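You operate a simulated robot arm through the tools that you are given. There is no shell and no other tool. Be economical: measure what you need, move in short steps, check, and stop when the job is done.

You run a simulated robot arm. Do the job below in one go: nothing can be reset, and whatever is moved stays where it is left.

JOB
Latch the blue lid and refill the strainer: drain shut, inlet open, vent shut once water shows, outlet open.
Fine: both white latches and the drain before the inlet; the outlet last.

It is judged by the outcome, as a careful person would: the job done as asked, and still so three seconds after it is handed in. It fails if anything else is knocked over, pushed out of place, dropped, spilled or broken. A push-on lid holds only when it is set on centred and level and pressed home; a screw cap is set on level and turned clockwise until tight.

ROBOT AND FRAMES
A 7-joint arm with a two-finger parallel gripper, fixed in place. Base frame: the origin is at the foot of the arm, x ahead of it, y to its left, z up. Units: cm, degrees, N and s.
With the tool pointing down near the work surface it reaches from about 10 to 64 cm from the base axis. Its first joint turns from -166.0 to 166.0 degrees. Payload 3.43 kg.
The TCP is the grasp point between the finger pads, 3.4 cm short of the fingertips. In the tool frame z runs along the fingers and y along their closing line. Largest opening 12.8 cm; finger width 2.4, thickness 1.2; the body of the gripper, 4.8 by 13 cm, starts 9.6 cm behind the TCP.
Orientation is told as [roll, pitch, yaw] about the base's x, y, z axes, in that order, counted from this pose: with the fingers straight down and closing along the base's y, the tool's x points along the base's -x, its y along +y and its z along -z.

CONTROLS
- The arm moves only by the tool nudge_tool. Its argument "series" is a list of rows, each an object (a shift or turn left out is 0, a gripper value left out holds the last) with "translation": the shift along the tool's x, y, z in cm, a list of three; "delta_rot": the turn, a rotation vector about the tool's x, y, z in degrees, a list of three; "hand": the gripper command, from -1 (fully open) to 1 (shut), values between in proportion. In form: [{"translation": [x, y, z], "delta_rot": [rx, ry, rz], "hand": hand}, ...]. A call has 1 to 12 rows; each row is the pose to reach, as a shift and turn from the pose commanded when the call began, along the tool's axes at that moment. Each row takes 0.2 s and may step no farther than 5 cm and 8.6 degrees from the row before; otherwise, or with a gripper value out of range, the whole call is refused. A pose out of reach is approached as far as the arm can. The call stops where the force on the tool passes 80 N (or 10 N more than at its start, if that is more) or the arm is blocked; 0.2 s more then pass. The fingers move at their own pace (about 10.8 cm/s each) and stop on an object; they squeeze with about 36 N. The grip force told is the motor's: it shows also when the fingers shut on nothing. Time passes only in rows, and 0.2 s behind the last, so rows that repeat a pose let the fingers close. The reply holds the time, the measured pose of the TCP, the force on the tool along the base axes, the opening and the grip force, in the units named above and with some noise, with the torque about the TCP (base axes, N m) and any sound that the robot's microphone picked up.
- Cameras (640 x 400 px; columns grow to the right, rows downward): "scene" is fixed at [4.94, -50.14, 138.79]; the picture's right is [0.79, -0.61, 0.00], its down [-0.35, -0.45, -0.82] and it looks along [0.50, 0.65, -0.57] (base axes); focal length 351 px, centre (320, 200). "wrist" rides on the gripper at [7.6, -1.1, -16] in the tool frame; the picture's right is [0.15, 0.99, 0.00], its down [-0.88, 0.13, -0.46] and it looks along [-0.45, 0.07, 0.89] (tool axes); focal length 234 px, centre (320, 200). There is no depth. A picture from a camera that has moved, and an enlarged one, comes with that camera's place and axes in the base frame and with its lens.
- grab_frame(camera): a new picture of that camera. The clock stands still meanwhile.
- lift_body(by): slides the trunk up (or, below 0, down) by that many cm; the arm rides with it, the base frame stays. It gives what a move gives, with no picture.
- enlarge(camera, box): a new picture of the part [left, top, right, bottom] of that camera's present view, enlarged. The clock stands still meanwhile.
- sign_off(): hands the job in; it is judged then, once.

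Go step by step. Nothing tells you positions but the pictures and the camera data: compare them with the known pose of the tool, close in by small moves and look again before you grip or let go. The budget is 120 turns and 64 pictures, counting those below and the enlarged ones. Unless the task says otherwise, let go and move clear before handing in, and close with one line.

The tools are called after "Call:" as name(argument=value, ...) on one line, values as JSON. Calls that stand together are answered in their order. nudge_tool: Moves the arm, as the interface text tells. Its arguments: {"type":"object","properties":{"series":{"type":"array"}},"required":["series"]} The other tools are called the same way: lift_body (by) slides the trunk up or down; grab_frame (camera) takes a picture; enlarge (camera, box) takes an enlarged picture of a part of a camera's view; sign_off () hands the job in.

At the start:

```text
t: 0.0
eef_pos: [46.73, 16.09, 113.42]
tcp_rot: [0.0, 0.1, -0.1]
ft_force: [0.5, -0.5, -0.1]
moment: [-0.01, 0.01, -0.01]
grip_width: 12.81
grasp_force: 0.0
trunk travel left (down, up): [-25.0, 7.4]
```

scene: 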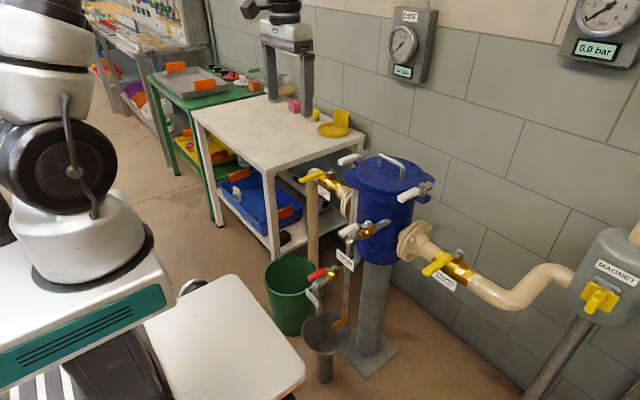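
wrist: 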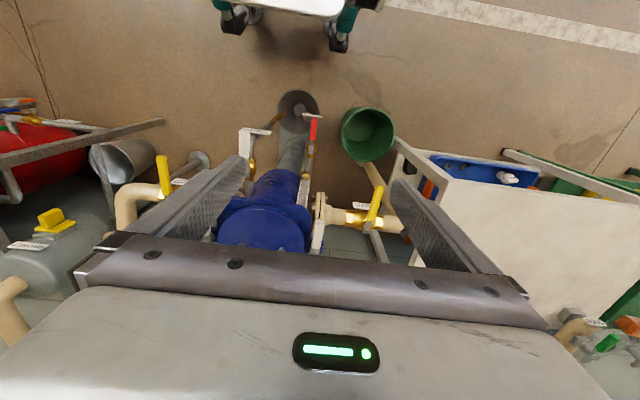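

I see a blue strainer with a lid, two white latches, several valves (yellow ones inlet/outlet, red drain, a white-handled vent). I'll enlarge to read labels and handle positions.

Call:
enlarge(camera="scene", box=[290, 140, 450, 240])

Call:
enlarge(camera="scene", box=[260, 220, 420, 320])

Call:
enlarge(camera="scene", box=[400, 200, 640, 350])

Call:
enlarge(camera="wrist", box=[200, 80, 420, 260])

```text
4.00 times, centred on (370, 190) of scene
camera zoom: at [4.94, -50.14, 138.79], right [0.79, -0.61, 0.0], down [-0.35, -0.45, -0.82], along [0.5, 0.65, -0.57], focal length 1404 px, centre (120, 240)
```

zoom: 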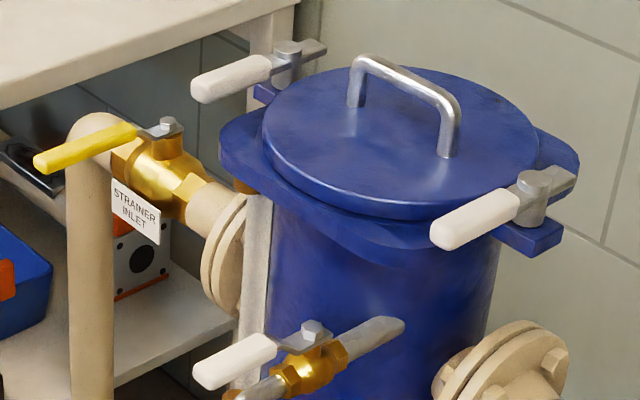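

```text
4.00 times, centred on (340, 270) of scene
camera zoom: at [4.94, -50.14, 138.79], right [0.79, -0.61, 0.0], down [-0.35, -0.45, -0.82], along [0.5, 0.65, -0.57], focal length 1404 px, centre (240, -80)
```

zoom: 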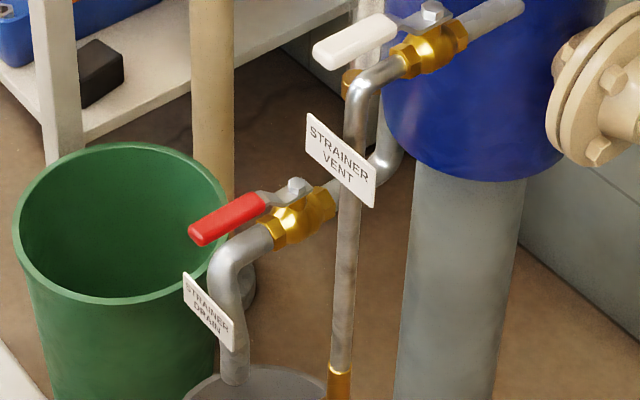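

```text
2.67 times, centred on (520, 275) of scene
camera zoom: at [4.94, -50.14, 138.79], right [0.79, -0.61, 0.0], down [-0.35, -0.45, -0.82], along [0.5, 0.65, -0.57], focal length 936 px, centre (-213, 0)
```

zoom: 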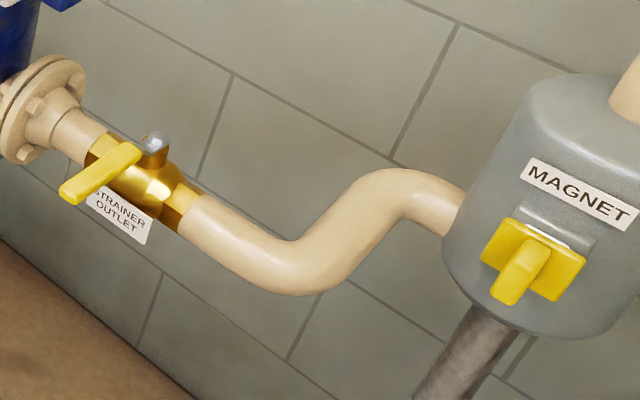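

```text
2.22 times, centred on (310, 170) of wrist
camera zoom: at [39.27, 14.99, 129.37], right [-0.15, 0.99, 0.0], down [0.88, 0.13, 0.46], along [0.45, 0.07, -0.89], focal length 520 px, centre (342, 267)
```

zoom: 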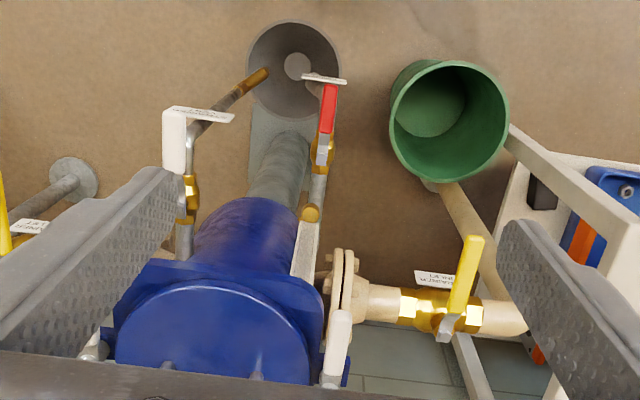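

The handles all point toward the robot (-x): inlet and outlet are across their pipes (shut), vent and drain are along theirs (open). I need to see the latches closely.

Call:
enlarge(camera="scene", box=[392, 170, 440, 200])

Call:
enlarge(camera="scene", box=[332, 142, 380, 172])

```text
13.33 times, centred on (416, 185) of scene
camera zoom: at [4.94, -50.14, 138.79], right [0.79, -0.61, 0.0], down [-0.35, -0.45, -0.82], along [0.5, 0.65, -0.57], focal length 4679 px, centre (-960, 400)
```

zoom: 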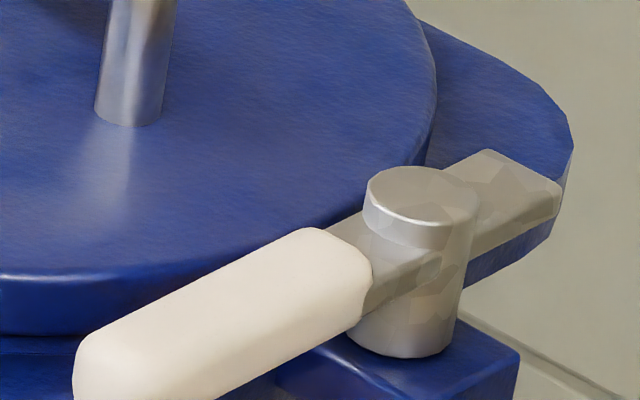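

```text
13.33 times, centred on (356, 157) of scene
camera zoom: at [4.94, -50.14, 138.79], right [0.79, -0.61, 0.0], down [-0.35, -0.45, -0.82], along [0.5, 0.65, -0.57], focal length 4679 px, centre (-160, 773)
```

zoom: 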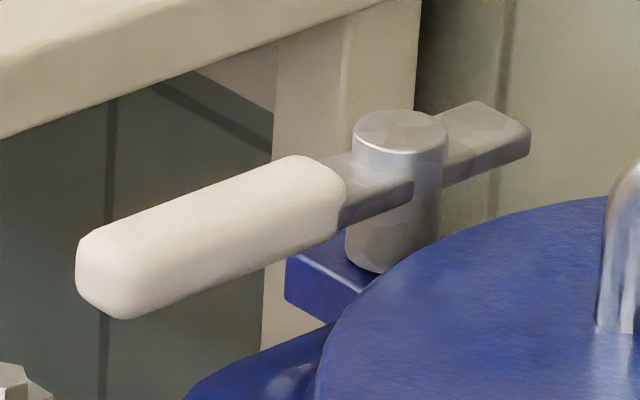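

The latch tails point away; turning each white handle outward (right one to -y, left one to +y) brings the tails over the lid. I'll shut the fingers, tilt the tool forward 45° and approach the right latch at about (65,-5,88).

Call:
nudge_tool(series=[{"translation": [-1.5, -3, 1], "delta_rot": [0, -7.5, 0], "hand": 1}, {"translation": [-3, -6, 2], "delta_rot": [0, -15, 0]}, {"translation": [-4.5, -9, 3], "delta_rot": [0, -22.5, 0]}, {"translation": [-6, -12, 4], "delta_rot": [0, -30, 0]}, {"translation": [-7.5, -15, 6], "delta_rot": [0, -37.5, 0]}, {"translation": [-9, -17, 8], "delta_rot": [0, -45, 0]}, {"translation": [-10, -17, 11], "delta_rot": [0, -45, 0]}, {"translation": [-11, -17, 13], "delta_rot": [0, -45, 0]}])

Call:
grab_frame(camera="wrist")

Call:
grab_frame(camera="scene")

```text
t: 1.8
eef_pos: [57.92, -1.02, 100.38]
tcp_rot: [0.0, -45.0, 0.0]
ft_force: [0.5, 0.2, 0.2]
moment: [0.0, 0.04, 0.0]
grip_width: 0.0
grasp_force: 32.8
trunk travel left (down, up): [-25.0, 7.4]
```

```text
55 pictures are left
camera wrist: at [41.33, -2.03, 106.35], right [-0.1, 0.99, -0.1], down [0.3, 0.13, 0.94], along [0.95, 0.07, -0.31], focal length 234 px, centre (320, 200)
```

wrist: 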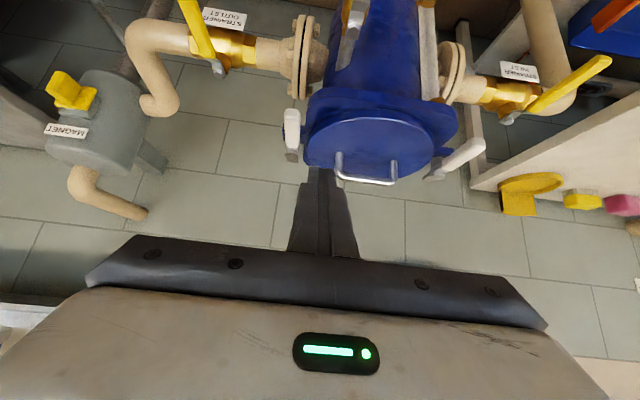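

```text
54 pictures are left
```

scene: 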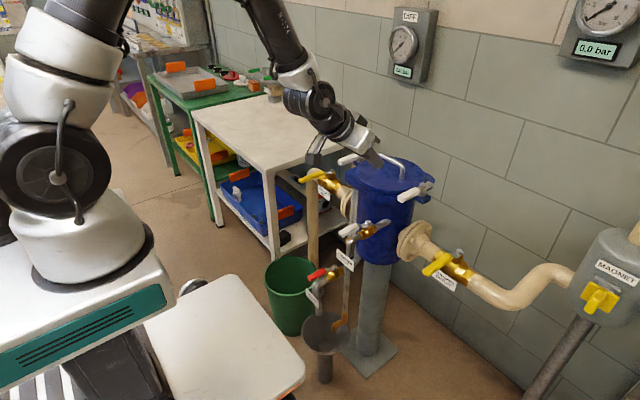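

Consistent: right latch pivot ≈(72.7,-5), left ≈(73,18), handles at z≈88.4. One enlarged look to get the lid-top height before going in.

Call:
enlarge(camera="wrist", box=[270, 80, 510, 230])

```text
2.67 times, centred on (390, 155) of wrist
camera zoom: at [41.33, -2.03, 106.35], right [-0.1, 0.99, -0.1], down [0.3, 0.13, 0.94], along [0.95, 0.07, -0.31], focal length 624 px, centre (133, 320)
```

zoom: 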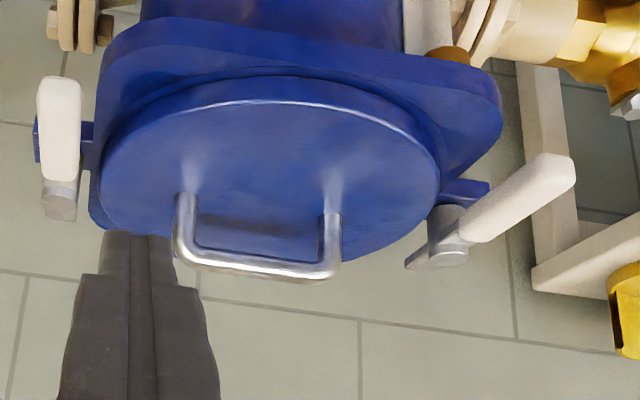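

Lid top is about z 86.3, clear under the fingertips at ~87.7. Moving in beside the inner face of the right latch handle.

Call:
nudge_tool(series=[{"translation": [0.5, 0, 4]}, {"translation": [1, 0, 8]}, {"translation": [1.3, 0, 10.5]}, {"translation": [1.5, 0, 12.0]}])

Call:
enlarge(camera="wrist", box=[200, 60, 440, 210])

Call:
enlarge(camera="scene", box=[330, 130, 450, 205])

```text
t: 2.8
eef_pos: [65.25, -1.02, 90.86]
tcp_rot: [0.0, -45.0, 0.1]
ft_force: [-0.5, 0.3, -0.3]
moment: [-0.02, -0.03, -0.01]
grip_width: 0.0
grasp_force: 32.9
trunk travel left (down, up): [-25.0, 7.4]
```

```text
2.67 times, centred on (320, 135) of wrist
camera zoom: at [48.7, -2.17, 96.79], right [-0.1, 0.99, -0.1], down [0.3, 0.13, 0.94], along [0.95, 0.07, -0.31], focal length 624 px, centre (320, 373)
```

zoom: 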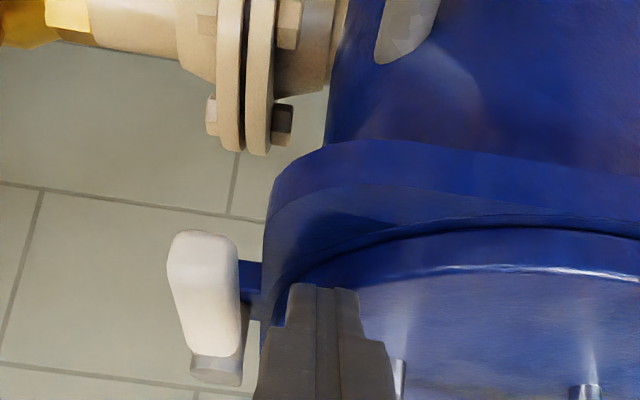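

```text
5.33 times, centred on (390, 168) of scene
camera zoom: at [4.94, -50.14, 138.79], right [0.79, -0.61, 0.0], down [-0.35, -0.45, -0.82], along [0.5, 0.65, -0.57], focal length 1872 px, centre (-53, 373)
```

zoom: 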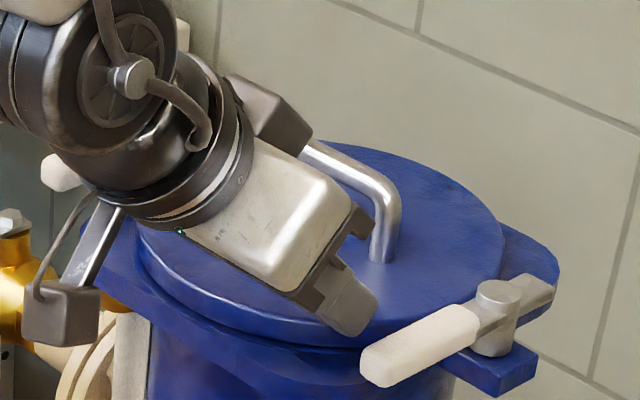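

Tip is beside the handle's inner side and above the lid. Sweeping along the arc outward (-y then +x).

Call:
nudge_tool(series=[{"translation": [0.53, -1.5, -0.53]}, {"translation": [0.74, -3.0, -0.74]}, {"translation": [0.88, -4.2, -0.88]}, {"translation": [0.88, -5.1, -0.88]}, {"translation": [0.46, -6.7, -0.46]}, {"translation": [-0.1, -8.1, 0.1]}, {"translation": [-0.95, -9.2, 0.95]}, {"translation": [-2.0, -10, 2.0]}, {"translation": [-2.4, -10, 2.4]}])

Call:
enlarge(camera="scene", box=[330, 130, 450, 205])

```text
t: 4.8
eef_pos: [68.75, -10.85, 90.91]
tcp_rot: [0.0, -45.0, 0.1]
ft_force: [0.3, -1.2, -0.6]
moment: [-0.01, 0.02, 0.01]
grip_width: 0.0
grasp_force: 33.6
trunk travel left (down, up): [-25.0, 7.4]
```

```text
5.33 times, centred on (390, 168) of scene
camera zoom: at [4.94, -50.14, 138.79], right [0.79, -0.61, 0.0], down [-0.35, -0.45, -0.82], along [0.5, 0.65, -0.57], focal length 1872 px, centre (-53, 373)
```

zoom: 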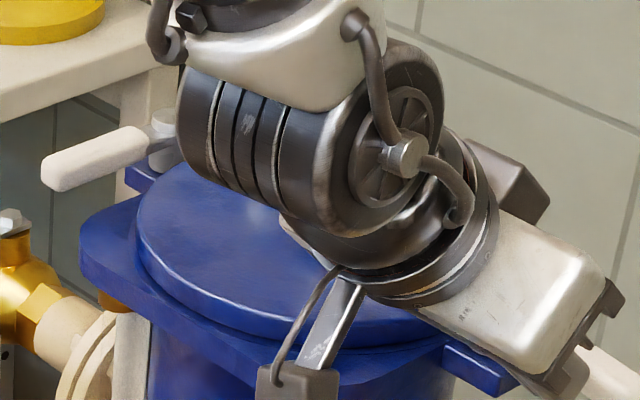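

Call:
enlarge(camera="wrist", box=[200, 60, 440, 210])

```text
2.67 times, centred on (320, 135) of wrist
camera zoom: at [52.07, -12.04, 96.72], right [-0.1, 0.99, -0.1], down [0.3, 0.13, 0.94], along [0.95, 0.07, -0.31], focal length 624 px, centre (320, 373)
```

zoom: 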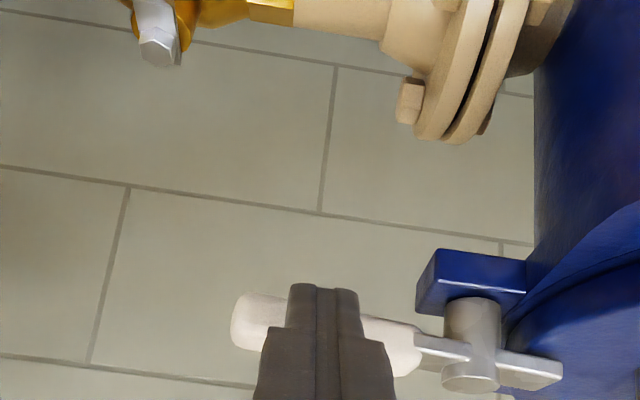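

The handle is nearly at -y. I'll push a bit further +x to feel a stop.

Call:
nudge_tool(series=[{"translation": [-0.25, 0, 0.25]}, {"translation": [-0.5, 0, 0.5]}, {"translation": [-0.75, 0, 0.75]}])

Call:
enlarge(camera="wrist", box=[200, 60, 440, 210])

```text
t: 5.6
eef_pos: [69.88, -10.75, 90.83]
tcp_rot: [0.0, -45.0, -0.1]
ft_force: [-1.3, -0.1, 0.9]
moment: [0.0, -0.04, -0.02]
grip_width: 0.0
grasp_force: 33.1
trunk travel left (down, up): [-25.0, 7.4]
```

```text
2.67 times, centred on (320, 135) of wrist
camera zoom: at [53.14, -11.93, 96.77], right [-0.1, 0.99, -0.1], down [0.3, 0.13, 0.94], along [0.95, 0.07, -0.31], focal length 624 px, centre (320, 373)
```

zoom: 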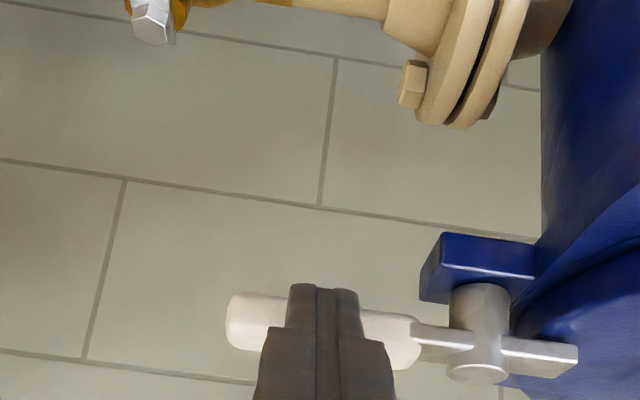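

Right latch is square at -y with its tail over the lid. Back out, and go to the inner side of the left handle.

Call:
nudge_tool(series=[{"translation": [1, 0, -4]}, {"translation": [1, 0, -8]}, {"translation": [2, 4.5, -9]}, {"translation": [3, 9, -9.5]}, {"translation": [3.25, 13.5, -9.5]}, {"translation": [3.25, 18, -9.5]}, {"translation": [3.25, 22.5, -9.5]}, {"translation": [3.25, 24.5, -8]}])

Call:
enlarge(camera="wrist", box=[160, 30, 480, 230])

Call:
enlarge(camera="scene", box=[330, 130, 450, 205])

```text
t: 7.4
eef_pos: [61.84, 13.71, 94.19]
tcp_rot: [0.0, -45.0, 0.1]
ft_force: [0.1, -0.2, 0.9]
moment: [0.02, 0.0, -0.02]
grip_width: 0.02
grasp_force: 32.7
trunk travel left (down, up): [-25.0, 7.4]
```

```text
2.00 times, centred on (320, 130) of wrist
camera zoom: at [45.29, 12.51, 100.05], right [-0.1, 0.99, -0.1], down [0.3, 0.13, 0.94], along [0.95, 0.07, -0.31], focal length 468 px, centre (320, 340)
```

zoom: 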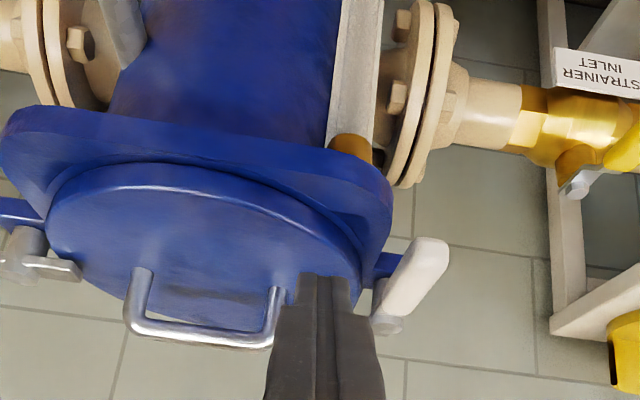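

```text
5.33 times, centred on (390, 168) of scene
camera zoom: at [4.94, -50.14, 138.79], right [0.79, -0.61, 0.0], down [-0.35, -0.45, -0.82], along [0.5, 0.65, -0.57], focal length 1872 px, centre (-53, 373)
```

zoom: 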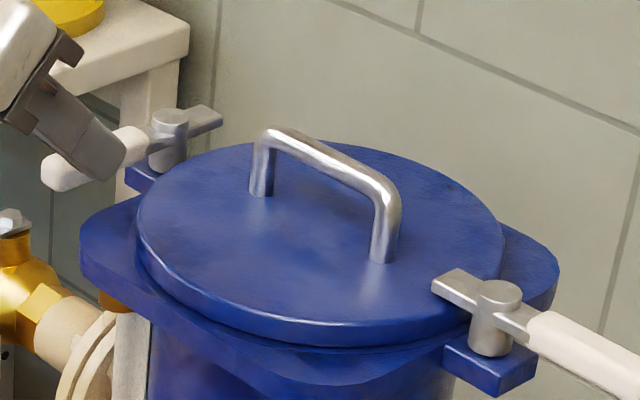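

Right latch tail is over the lid edge. Now the left one, mirrored sweep.

Call:
nudge_tool(series=[{"translation": [0, 0, 2.4]}, {"translation": [0, 0, 4.75]}, {"translation": [0.55, 1.7, 4.2]}, {"translation": [0.77, 3.2, 3.97]}, {"translation": [0.9, 4.3, 3.85]}, {"translation": [0.9, 5.3, 3.85]}, {"translation": [0.5, 6.9, 4.25]}, {"translation": [-0.1, 8.3, 4.85]}, {"translation": [-0.95, 9.4, 5.7]}, {"translation": [-2.0, 10.2, 6.75]}, {"translation": [-2.6, 10.2, 7.35]}, {"translation": [-3.2, 10.2, 7.95]}])

Call:
enlarge(camera="wrist", box=[200, 60, 440, 210])

```text
t: 10.0
eef_pos: [69.76, 23.78, 90.75]
tcp_rot: [-0.1, -45.0, 0.1]
ft_force: [0.0, 0.0, 0.8]
moment: [0.02, 0.0, 0.01]
grip_width: 0.0
grasp_force: 33.1
trunk travel left (down, up): [-25.0, 7.4]
```

```text
2.67 times, centred on (320, 135) of wrist
camera zoom: at [53.11, 22.66, 96.78], right [-0.1, 0.99, -0.1], down [0.3, 0.13, 0.94], along [0.95, 0.07, -0.31], focal length 624 px, centre (320, 373)
```

zoom: 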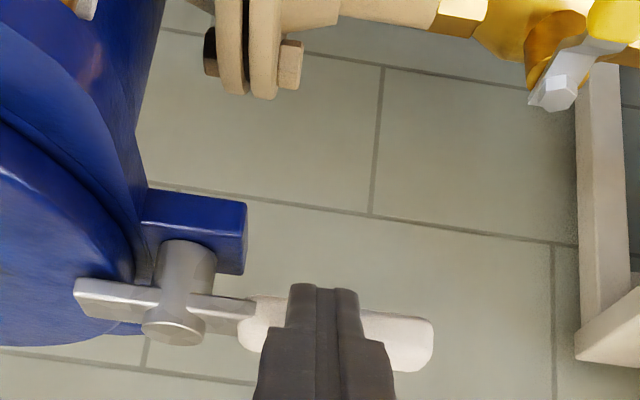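

Both look about square. Backing away to check the left latch from the scene camera.

Call:
nudge_tool(series=[{"translation": [1, 0, -4]}, {"translation": [2, 0, -8]}, {"translation": [2, 0, -12]}, {"translation": [2, 0, -16]}])

Call:
enlarge(camera="scene", box=[330, 130, 450, 205])

Call:
grab_frame(camera="scene")

```text
t: 11.0
eef_pos: [56.77, 24.06, 100.7]
tcp_rot: [0.0, -45.0, 0.0]
ft_force: [0.5, -0.2, -0.1]
moment: [-0.01, 0.0, 0.02]
grip_width: 0.0
grasp_force: 32.7
trunk travel left (down, up): [-25.0, 7.4]
```

```text
5.33 times, centred on (390, 168) of scene
camera zoom: at [4.94, -50.14, 138.79], right [0.79, -0.61, 0.0], down [-0.35, -0.45, -0.82], along [0.5, 0.65, -0.57], focal length 1872 px, centre (-53, 373)
```

zoom: 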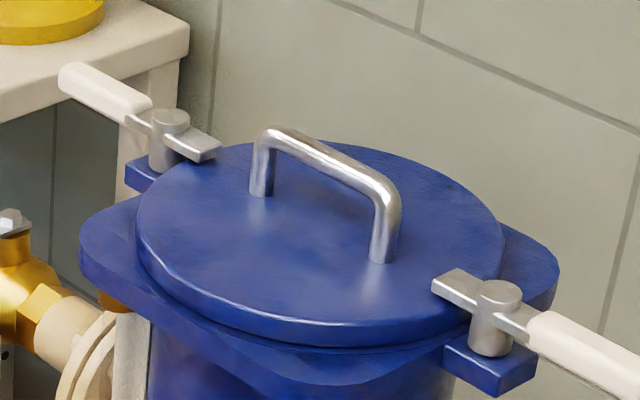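

```text
43 pictures are left
```

scene: 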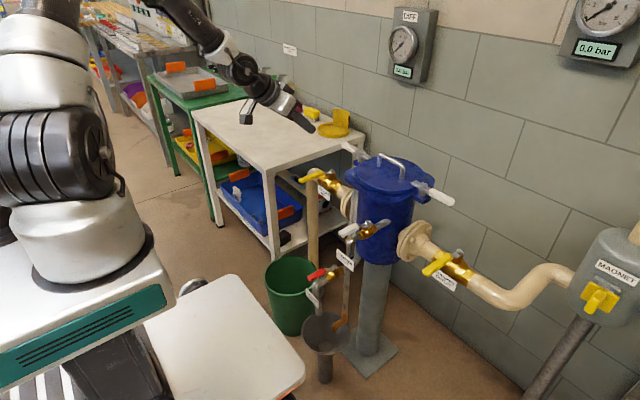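

Both latches are square with tails on the lid. Next: the drain, low at about (50–59, 14, 53). Bring the tool upright over it, then lower the trunk.

Call:
nudge_tool(series=[{"translation": [1.4, -2, -1.4], "delta_rot": [0, 7.5, 0]}, {"translation": [2.8, -4, -2.8], "delta_rot": [0, 15, 0]}, {"translation": [4.2, -6, -4.2], "delta_rot": [0, 22.5, 0]}, {"translation": [5.6, -8, -5.6], "delta_rot": [0, 30, 0]}, {"translation": [7, -10, -7], "delta_rot": [0, 37.5, 0]}, {"translation": [8.5, -10, -8.5], "delta_rot": [0, 45, 0]}])

Call:
lift_body(by=-23)

Call:
grab_frame(camera="wrist")

```text
t: 12.4
eef_pos: [44.76, 13.79, 100.81]
tcp_rot: [0.0, 0.1, -0.1]
ft_force: [-0.6, -1.0, -0.6]
moment: [0.01, 0.0, -0.03]
grip_width: 0.0
grasp_force: 33.3
trunk travel left (down, up): [-25.0, 7.4]
```

```text
t: 14.8
eef_pos: [44.86, 13.73, 77.81]
tcp_rot: [0.0, 0.0, -0.1]
ft_force: [-0.2, -0.5, -0.5]
moment: [0.01, 0.01, -0.02]
grip_width: 0.01
grasp_force: 33.2
trunk travel left (down, up): [-2.0, 30.4]
```

```text
42 pictures are left
camera wrist: at [37.23, 12.73, 93.76], right [-0.15, 0.99, 0.0], down [0.88, 0.13, 0.46], along [0.45, 0.07, -0.89], focal length 234 px, centre (320, 200)
```

wrist: 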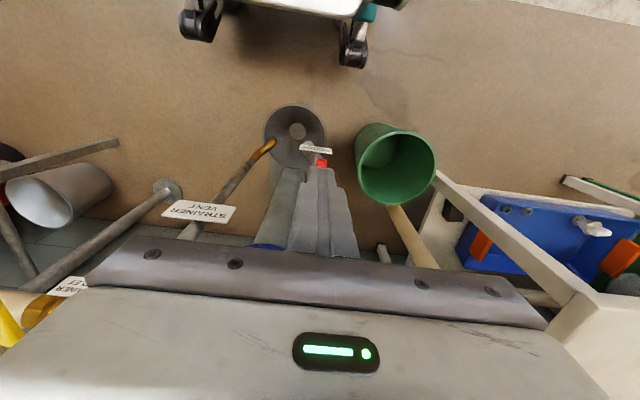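

Call:
enlarge(camera="scene", box=[296, 250, 360, 290])

Call:
enlarge(camera="scene", box=[330, 205, 394, 245])

Call:
enlarge(camera="scene", box=[290, 160, 354, 200])

Call:
enlarge(camera="scene", box=[410, 240, 490, 290])

```text
10.00 times, centred on (328, 270) of scene
camera zoom: at [4.94, -50.14, 138.79], right [0.79, -0.61, 0.0], down [-0.35, -0.45, -0.82], along [0.5, 0.65, -0.57], focal length 3510 px, centre (240, -500)
```

zoom: 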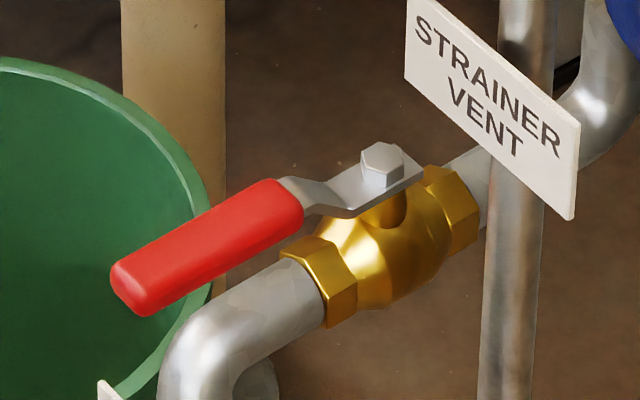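

```text
10.00 times, centred on (362, 225) of scene
camera zoom: at [4.94, -50.14, 138.79], right [0.79, -0.61, 0.0], down [-0.35, -0.45, -0.82], along [0.5, 0.65, -0.57], focal length 3510 px, centre (-100, -50)
```

zoom: 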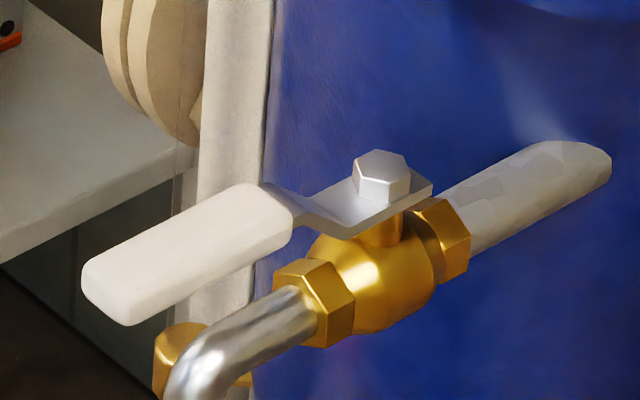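

```text
10.00 times, centred on (322, 180) of scene
camera zoom: at [4.94, -50.14, 138.79], right [0.79, -0.61, 0.0], down [-0.35, -0.45, -0.82], along [0.5, 0.65, -0.57], focal length 3510 px, centre (300, 400)
```

zoom: 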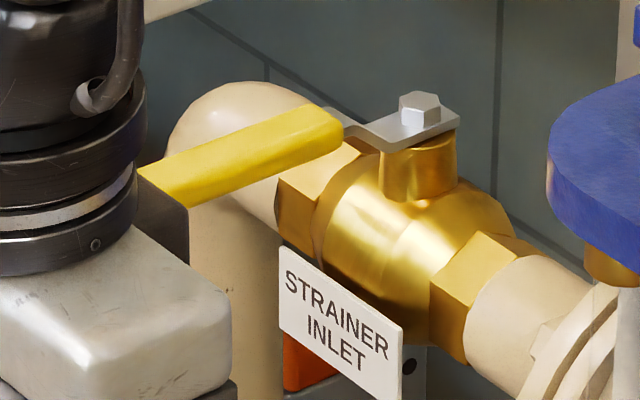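

```text
8.00 times, centred on (450, 265) of scene
camera zoom: at [4.94, -50.14, 138.79], right [0.79, -0.61, 0.0], down [-0.35, -0.45, -0.82], along [0.5, 0.65, -0.57], focal length 2808 px, centre (-720, -320)
```

zoom: 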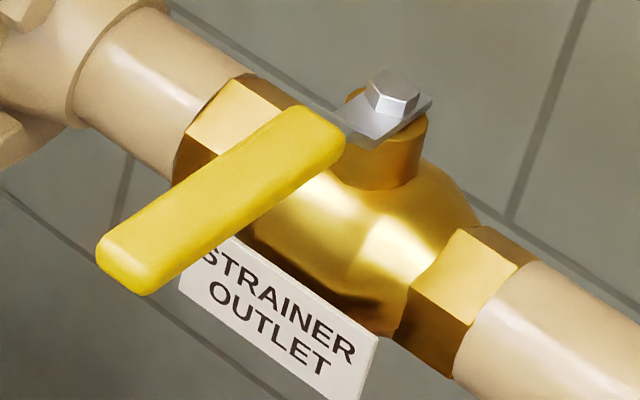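

No stop pins are visible; the drain lever has space on the +y side, so I'll shut it by swinging it to +y. Tilting 30° and descending beside the red lever on its -y side.

Call:
nudge_tool(series=[{"translation": [-1, -1, 3], "delta_rot": [0, -7.5, 0]}, {"translation": [-2, -2, 6], "delta_rot": [0, -15, 0]}, {"translation": [-3, -2.9, 9], "delta_rot": [0, -22.5, 0]}, {"translation": [-4, -2.9, 12], "delta_rot": [0, -30, 0]}, {"translation": [-5, -2.9, 15], "delta_rot": [0, -30, 0]}, {"translation": [-5.8, -2.9, 17.6], "delta_rot": [0, -30, 0]}])

Call:
grab_frame(camera="wrist")

Call:
enlarge(camera="scene", box=[270, 210, 398, 290])

```text
t: 16.2
eef_pos: [50.47, 10.96, 60.16]
tcp_rot: [0.0, -30.1, -0.1]
ft_force: [-0.6, 0.6, 0.3]
moment: [0.01, -0.01, 0.02]
grip_width: 0.0
grasp_force: 33.4
trunk travel left (down, up): [-2.0, 30.4]
```

```text
37 pictures are left
camera wrist: at [36.04, 9.88, 70.17], right [-0.13, 0.99, -0.07], down [0.53, 0.13, 0.84], along [0.84, 0.07, -0.54], focal length 234 px, centre (320, 200)
```

wrist: 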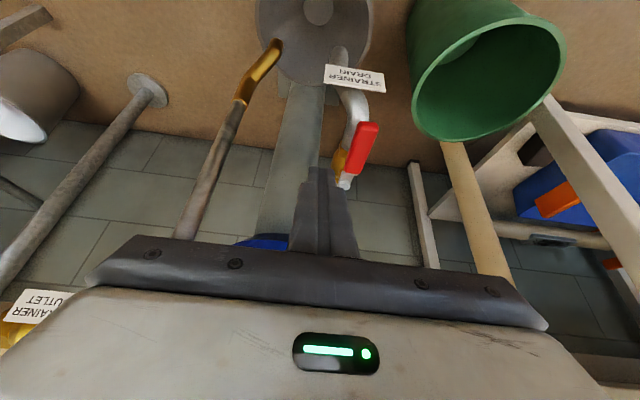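

```text
5.00 times, centred on (334, 250) of scene
camera zoom: at [4.94, -50.14, 138.79], right [0.79, -0.61, 0.0], down [-0.35, -0.45, -0.82], along [0.5, 0.65, -0.57], focal length 1755 px, centre (250, -50)
```

zoom: 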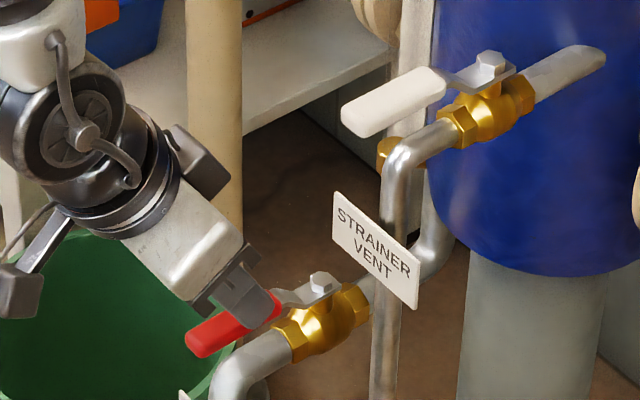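

Positions agree. Descend to lever height and sweep toward +y.

Call:
nudge_tool(series=[{"translation": [0.9, 0, 1.74]}, {"translation": [1.78, 0, 3.48]}, {"translation": [1.78, 1.3, 3.48]}, {"translation": [2.0, 2.8, 3.36]}, {"translation": [2.2, 4.2, 3.23]}, {"translation": [1.7, 5.8, 3.55]}, {"translation": [1.0, 7.3, 3.93]}, {"translation": [0.3, 8.1, 4.3]}, {"translation": [-0.47, 8.8, 4.78]}, {"translation": [-1.4, 9.3, 5.33]}])

Call:
grab_frame(camera="wrist")

Call:
enlarge(camera="scene", box=[270, 230, 366, 290])

```text
t: 18.4
eef_pos: [54.42, 20.31, 56.36]
tcp_rot: [0.0, -30.0, 0.1]
ft_force: [0.2, 0.0, -0.3]
moment: [0.0, -0.02, 0.02]
grip_width: 0.01
grasp_force: 32.8
trunk travel left (down, up): [-2.0, 30.4]
```

```text
35 pictures are left
camera wrist: at [39.98, 19.17, 66.36], right [-0.13, 0.99, -0.07], down [0.53, 0.13, 0.83], along [0.84, 0.07, -0.55], focal length 234 px, centre (320, 200)
```

wrist: 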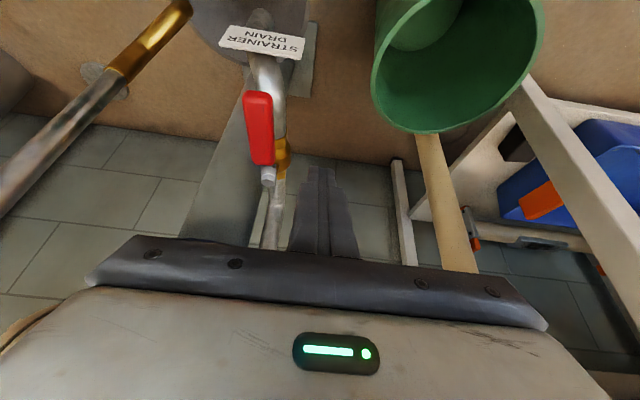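

```text
6.67 times, centred on (318, 260) of scene
camera zoom: at [4.94, -50.14, 138.79], right [0.79, -0.61, 0.0], down [-0.35, -0.45, -0.82], along [0.5, 0.65, -0.57], focal length 2340 px, centre (333, -200)
```

zoom: 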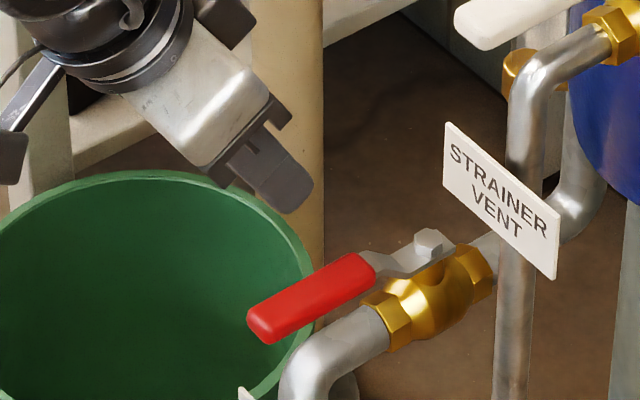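

The fingers passed just over the lever; the grip is about 1.5 cm lower than assumed. Going back and repeating lower.

Call:
nudge_tool(series=[{"translation": [-2, 0, -3.46]}, {"translation": [-0.35, -4.7, -4.41]}, {"translation": [1.29, -9.4, -5.36]}, {"translation": [2.7, -9.4, -2.9]}, {"translation": [4.09, -9.4, -0.51]}, {"translation": [4.18, -8.1, -0.56]}, {"translation": [4.35, -6.6, -0.66]}, {"translation": [4.52, -5.2, -0.76]}, {"translation": [4.0, -3.6, -0.46]}, {"translation": [3.31, -2.1, -0.06]}, {"translation": [1.84, -0.6, 0.79]}, {"translation": [0.89, -0.1, 1.34]}])

Call:
grab_frame(camera="wrist")

```text
refused: row 2 steps farther than a row can; nothing moved
```

```text
33 pictures are left
camera wrist: at [39.98, 19.17, 66.36], right [-0.13, 0.99, -0.07], down [0.53, 0.13, 0.83], along [0.84, 0.07, -0.55], focal length 234 px, centre (320, 200)
```

wrist: 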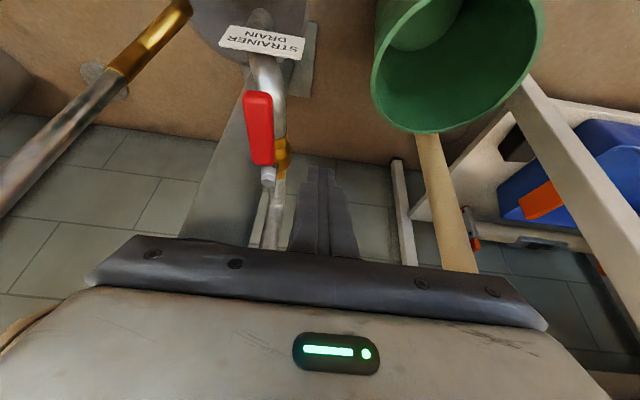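

Row step limit exceeded; I'll split it into two calls.

Call:
nudge_tool(series=[{"translation": [-2, 0, -3.46]}, {"translation": [-0.9, -3.2, -4.1]}, {"translation": [0.2, -6.3, -4.7]}, {"translation": [1.29, -9.4, -5.36]}, {"translation": [2.7, -9.4, -2.9]}, {"translation": [4.09, -9.4, -0.51]}])

Call:
nudge_tool(series=[{"translation": [0.09, 1.3, -0.05]}, {"translation": [0.26, 2.8, -0.15]}, {"translation": [0.43, 4.2, -0.25]}, {"translation": [-0.09, 5.8, 0.05]}, {"translation": [-0.78, 7.3, 0.45]}, {"translation": [-1.5, 8.1, 0.85]}, {"translation": [-2.25, 8.8, 1.3]}, {"translation": [-3.2, 9.3, 1.85]}])

Call:
grab_frame(camera="wrist")

```text
t: 19.8
eef_pos: [50.74, 10.59, 54.63]
tcp_rot: [0.0, -30.1, 0.0]
ft_force: [-0.4, -0.2, 1.0]
moment: [-0.05, 0.01, -0.03]
grip_width: 0.0
grasp_force: 33.0
trunk travel left (down, up): [-2.0, 30.4]
```

```text
t: 21.6
eef_pos: [54.35, 20.17, 54.73]
tcp_rot: [0.0, -29.9, 0.0]
ft_force: [-2.0, 0.3, 0.1]
moment: [0.04, 0.07, 0.05]
grip_width: 0.0
grasp_force: 32.9
trunk travel left (down, up): [-2.0, 30.4]
```

```text
32 pictures are left
camera wrist: at [39.83, 19.01, 64.75], right [-0.13, 0.99, -0.07], down [0.53, 0.13, 0.84], along [0.84, 0.07, -0.54], focal length 234 px, centre (320, 200)
```

wrist: 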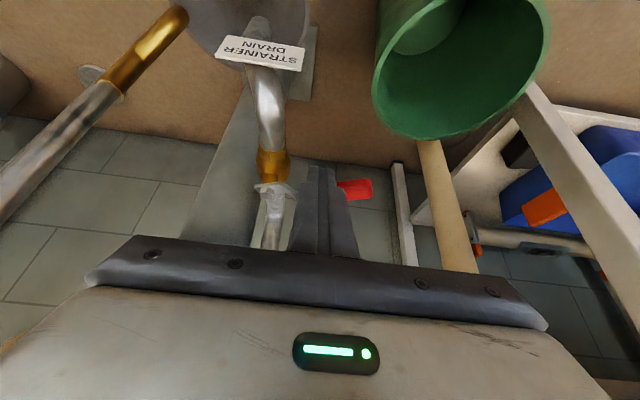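

The lever moved and is ~12° short of square. Push a little more in +x.

Call:
nudge_tool(series=[{"translation": [-0.5, 0, 0.29]}, {"translation": [-1.0, 0, 0.58]}, {"translation": [-1.3, 0, 0.75]}])

Call:
enlarge(camera="wrist", box=[200, 80, 440, 230])

Call:
enlarge(camera="scene", box=[270, 230, 366, 290])

```text
t: 22.4
eef_pos: [55.77, 20.11, 54.65]
tcp_rot: [0.0, -30.0, -0.1]
ft_force: [-3.0, 1.9, -1.1]
moment: [0.03, 0.03, 0.06]
grip_width: 0.02
grasp_force: 33.1
trunk travel left (down, up): [-2.0, 30.4]
```

```text
2.67 times, centred on (320, 155) of wrist
camera zoom: at [41.3, 18.96, 64.71], right [-0.13, 0.99, -0.07], down [0.53, 0.13, 0.84], along [0.84, 0.07, -0.55], focal length 624 px, centre (320, 320)
```

zoom: 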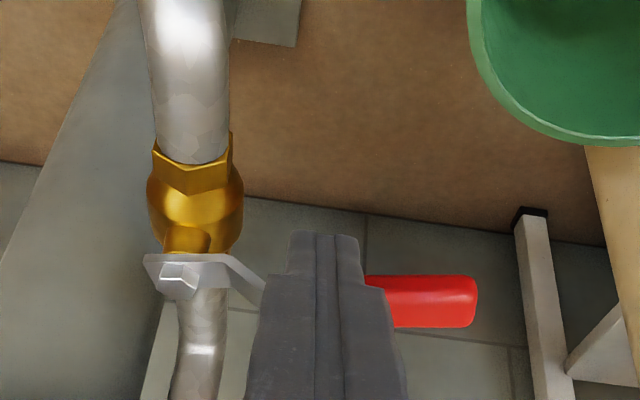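

```text
6.67 times, centred on (318, 260) of scene
camera zoom: at [4.94, -50.14, 138.79], right [0.79, -0.61, 0.0], down [-0.35, -0.45, -0.82], along [0.5, 0.65, -0.57], focal length 2340 px, centre (333, -200)
```

zoom: 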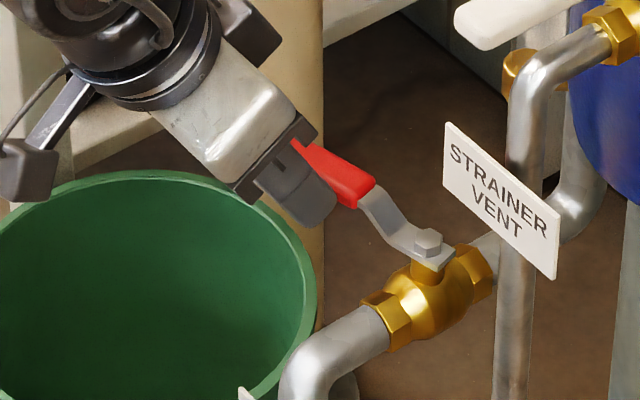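

Both views suggest still ~10° short. Push on further.

Call:
nudge_tool(series=[{"translation": [-0.4, 0, 0.23]}, {"translation": [-0.8, 0, 0.46]}, {"translation": [-1.2, 0, 0.69]}])

Call:
enlarge(camera="wrist", box=[200, 80, 440, 230])

```text
t: 23.2
eef_pos: [57.23, 20.05, 54.62]
tcp_rot: [-0.1, -30.1, 0.0]
ft_force: [-5.4, 0.2, 1.1]
moment: [0.02, 0.09, 0.02]
grip_width: 0.0
grasp_force: 32.8
trunk travel left (down, up): [-2.0, 30.4]
```

```text
2.67 times, centred on (320, 155) of wrist
camera zoom: at [42.69, 18.95, 64.7], right [-0.13, 0.99, -0.07], down [0.54, 0.13, 0.83], along [0.84, 0.07, -0.55], focal length 624 px, centre (320, 320)
```

zoom: 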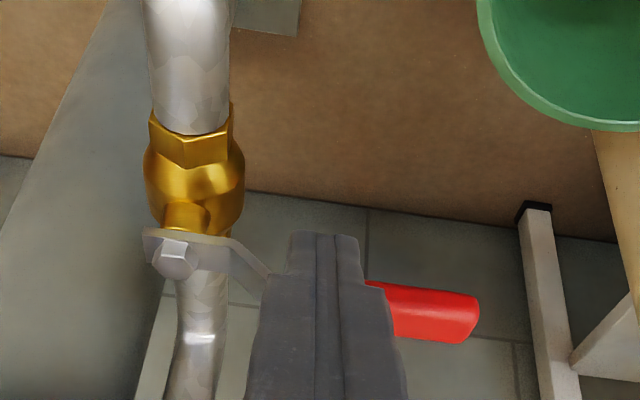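

Slope now matches square. A final small push, then lift clear and check.

Call:
nudge_tool(series=[{"translation": [-0.25, 0, 0.15]}, {"translation": [-0.25, 0, 0.15]}])

Call:
nudge_tool(series=[{"translation": [1.5, 0, -3]}, {"translation": [2.0, 0, -7.5]}, {"translation": [2.0, 0, -12]}, {"translation": [2.0, 0, -16.5]}])

Call:
grab_frame(camera="scene")

Call:
enlarge(camera="scene", box=[270, 230, 366, 290])

```text
t: 23.8
eef_pos: [57.2, 20.09, 54.39]
tcp_rot: [-0.1, -29.6, 0.2]
ft_force: [-26.8, -1.2, 6.4]
moment: [0.01, 0.48, -0.08]
grip_width: 0.02
grasp_force: 33.3
trunk travel left (down, up): [-2.0, 30.4]
```

```text
t: 24.8
eef_pos: [47.67, 20.18, 67.95]
tcp_rot: [0.0, -30.0, 0.1]
ft_force: [0.0, -0.6, 0.1]
moment: [0.03, -0.01, -0.01]
grip_width: 0.0
grasp_force: 32.9
trunk travel left (down, up): [-2.0, 30.4]
```

```text
28 pictures are left
```

scene: 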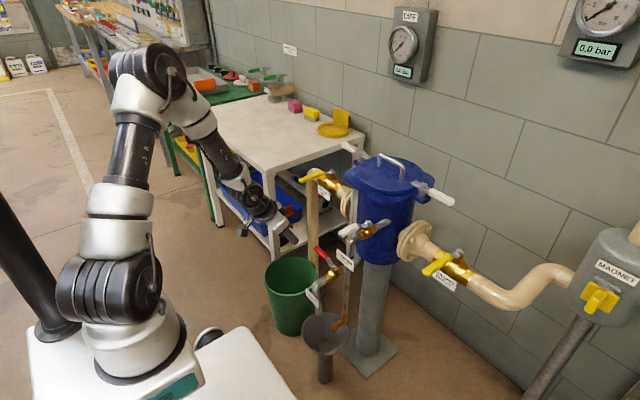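

```text
6.67 times, centred on (318, 260) of scene
camera zoom: at [4.94, -50.14, 138.79], right [0.79, -0.61, 0.0], down [-0.35, -0.45, -0.82], along [0.5, 0.65, -0.57], focal length 2340 px, centre (333, -200)
```

zoom: 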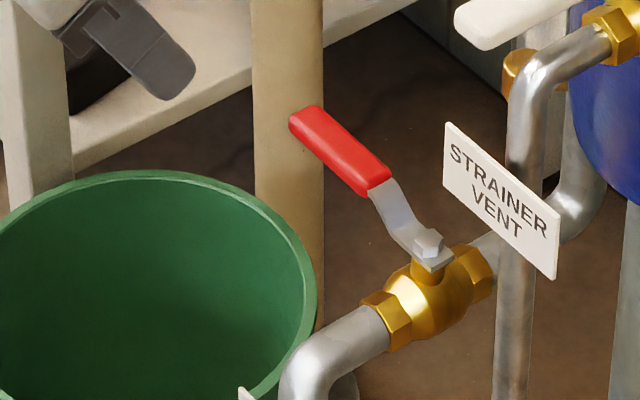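

The drain is shut, and it has a hard stop at 90° (clockwise to close). So the inlet presumably opens counter-clockwise (tip toward -y). Raising the trunk for the inlet and looking.

Call:
lift_body(by=20)

Call:
grab_frame(camera="wrist")

```text
t: 27.0
eef_pos: [47.65, 20.17, 87.94]
tcp_rot: [0.0, -30.0, 0.1]
ft_force: [0.7, 0.2, -0.3]
moment: [-0.04, 0.0, 0.01]
grip_width: 0.01
grasp_force: 33.6
trunk travel left (down, up): [-22.0, 10.4]
```

```text
26 pictures are left
camera wrist: at [33.1, 19.05, 98.0], right [-0.13, 0.99, -0.07], down [0.53, 0.13, 0.83], along [0.84, 0.07, -0.55], focal length 234 px, centre (320, 200)
```

wrist: 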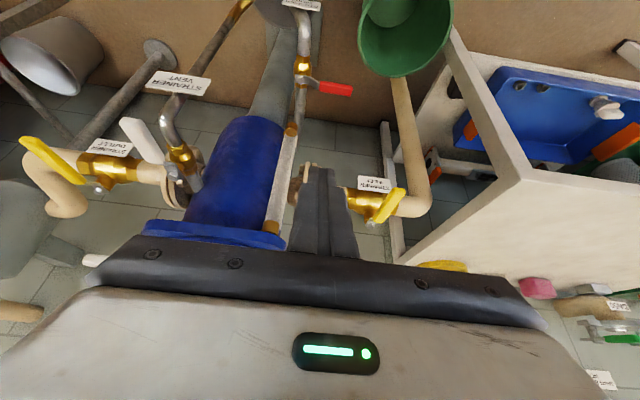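

Inlet lever: tip ≈(60.6,33.9,76), stem ≈(74,34). Moving to its +y side, slightly above.

Call:
nudge_tool(series=[{"translation": [-1.4, 3.4, 1.8]}, {"translation": [-2.8, 6.8, 3.6]}, {"translation": [-4.2, 10.2, 5.4]}, {"translation": [-5.6, 13.6, 7.2]}, {"translation": [-7, 17.1, 9]}, {"translation": [-8.33, 17.1, 10.58]}])

Call:
grab_frame(camera="wrist")

Call:
enlarge(camera="scene", box=[280, 140, 376, 200])

```text
t: 28.4
eef_pos: [60.2, 37.36, 82.78]
tcp_rot: [0.0, -30.0, 0.0]
ft_force: [-0.3, 0.6, -0.6]
moment: [0.0, 0.0, 0.02]
grip_width: 0.01
grasp_force: 32.5
trunk travel left (down, up): [-22.0, 10.4]
```

```text
25 pictures are left
camera wrist: at [45.66, 36.17, 92.85], right [-0.13, 0.99, -0.07], down [0.53, 0.13, 0.83], along [0.84, 0.07, -0.55], focal length 234 px, centre (320, 200)
```

wrist: 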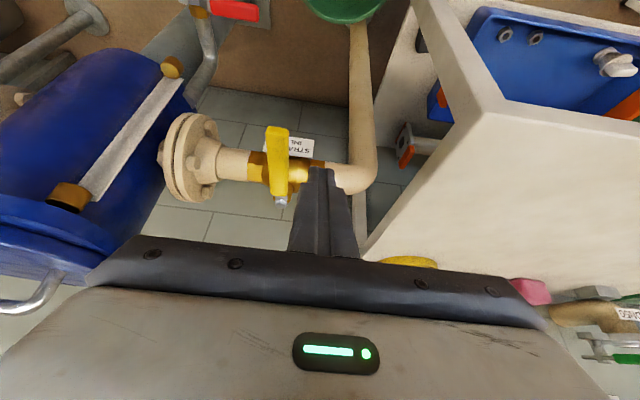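

```text
6.67 times, centred on (328, 170) of scene
camera zoom: at [4.94, -50.14, 138.79], right [0.79, -0.61, 0.0], down [-0.35, -0.45, -0.82], along [0.5, 0.65, -0.57], focal length 2340 px, centre (267, 400)
```

zoom: 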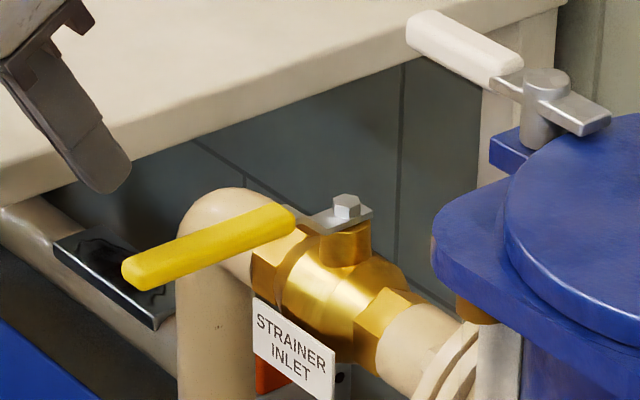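

Descend beside it and make a small test push toward -y.

Call:
nudge_tool(series=[{"translation": [-0.2, 0, 2.7]}, {"translation": [-0.43, 0, 5.45]}, {"translation": [-0.43, -1, 5.45]}, {"translation": [-0.43, -2, 5.45]}, {"translation": [-0.43, -2.7, 5.45]}, {"translation": [-0.43, -3.4, 5.45]}])

Call:
enlarge(camera="wrist", box=[200, 80, 440, 230])

```text
t: 29.8
eef_pos: [63.12, 34.89, 78.41]
tcp_rot: [0.5, -30.1, 0.4]
ft_force: [7.8, 38.7, -11.0]
moment: [0.76, -0.01, 0.6]
grip_width: 0.01
grasp_force: 33.2
trunk travel left (down, up): [-22.0, 10.4]
```

```text
2.67 times, centred on (320, 155) of wrist
camera zoom: at [48.55, 33.55, 88.41], right [-0.14, 0.99, -0.07], down [0.53, 0.13, 0.84], along [0.84, 0.08, -0.54], focal length 624 px, centre (320, 320)
```

zoom: 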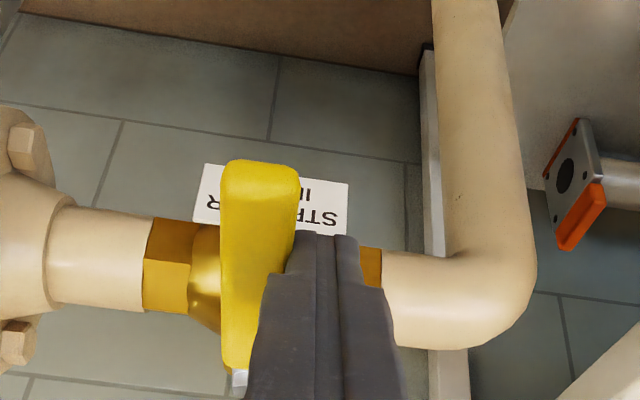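

Hard stop that way (39 N), so the inlet opens toward +y. Backing off, over to the -y side of the lever, tilting to 45° for reach.

Call:
nudge_tool(series=[{"translation": [0, 1.5, 0]}, {"translation": [-2.5, 1.5, -4.2]}, {"translation": [-2.84, -1.6, -4.31], "delta_rot": [0, -7.5, 0]}, {"translation": [-2.84, -4.66, -4.31], "delta_rot": [0, -15, 0]}])

Call:
nudge_tool(series=[{"translation": [1.8, 0, 1.8]}, {"translation": [3.6, 0, 3.6]}, {"translation": [3.6, 1.4, 3.6]}, {"translation": [3.7, 2.5, 3.5]}, {"translation": [3.8, 3.55, 3.4]}])

Call:
enlarge(camera="wrist", box=[200, 60, 440, 210])

```text
t: 30.8
eef_pos: [63.48, 29.05, 83.79]
tcp_rot: [-0.1, -45.1, 0.0]
ft_force: [-0.7, 0.3, 0.5]
moment: [0.0, 0.02, -0.02]
grip_width: 0.03
grasp_force: 32.7
trunk travel left (down, up): [-22.0, 10.4]
```

```text
t: 32.0
eef_pos: [63.16, 32.77, 78.43]
tcp_rot: [0.0, -45.1, 0.0]
ft_force: [-1.2, -0.4, 0.7]
moment: [-0.01, -0.03, -0.01]
grip_width: 0.0
grasp_force: 33.0
trunk travel left (down, up): [-22.0, 10.4]
```

```text
2.67 times, centred on (320, 135) of wrist
camera zoom: at [46.59, 31.59, 84.42], right [-0.1, 0.99, -0.1], down [0.3, 0.13, 0.94], along [0.95, 0.07, -0.31], focal length 624 px, centre (320, 373)
```

zoom: 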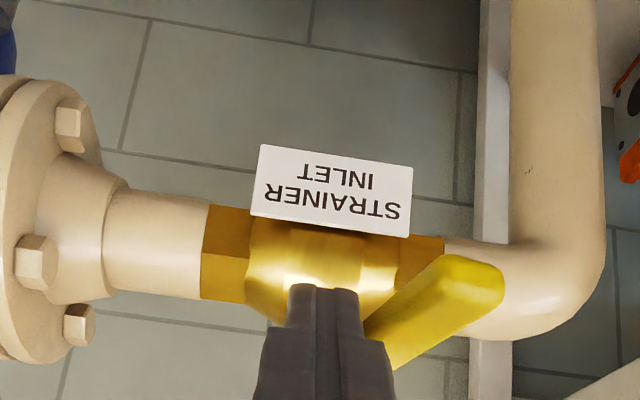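

It swings freely this way. Continue the arc to +y.

Call:
nudge_tool(series=[{"translation": [-0.2, 2.15, 0.2]}, {"translation": [-0.78, 4.15, 0.78]}, {"translation": [-1.7, 5.95, 1.7]}, {"translation": [-2.3, 6.6, 2.3]}, {"translation": [-2.9, 7.25, 2.9]}, {"translation": [-3.6, 7.7, 3.6]}, {"translation": [-4.3, 8.15, 4.3]}])

Call:
enlarge(camera="wrist", box=[200, 60, 440, 210])

```text
t: 33.6
eef_pos: [69.2, 41.1, 78.58]
tcp_rot: [0.0, -45.0, 0.2]
ft_force: [0.7, 1.0, 0.1]
moment: [-0.01, -0.02, -0.03]
grip_width: 0.01
grasp_force: 33.1
trunk travel left (down, up): [-22.0, 10.4]
```

```text
2.67 times, centred on (320, 135) of wrist
camera zoom: at [52.64, 39.93, 84.5], right [-0.11, 0.99, -0.1], down [0.3, 0.13, 0.95], along [0.95, 0.07, -0.31], focal length 624 px, centre (320, 373)
```

zoom: 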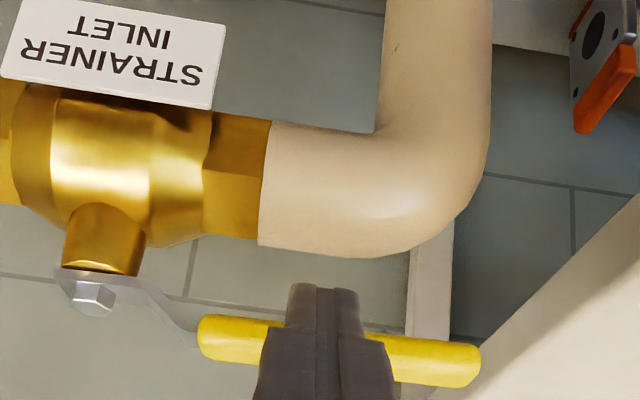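

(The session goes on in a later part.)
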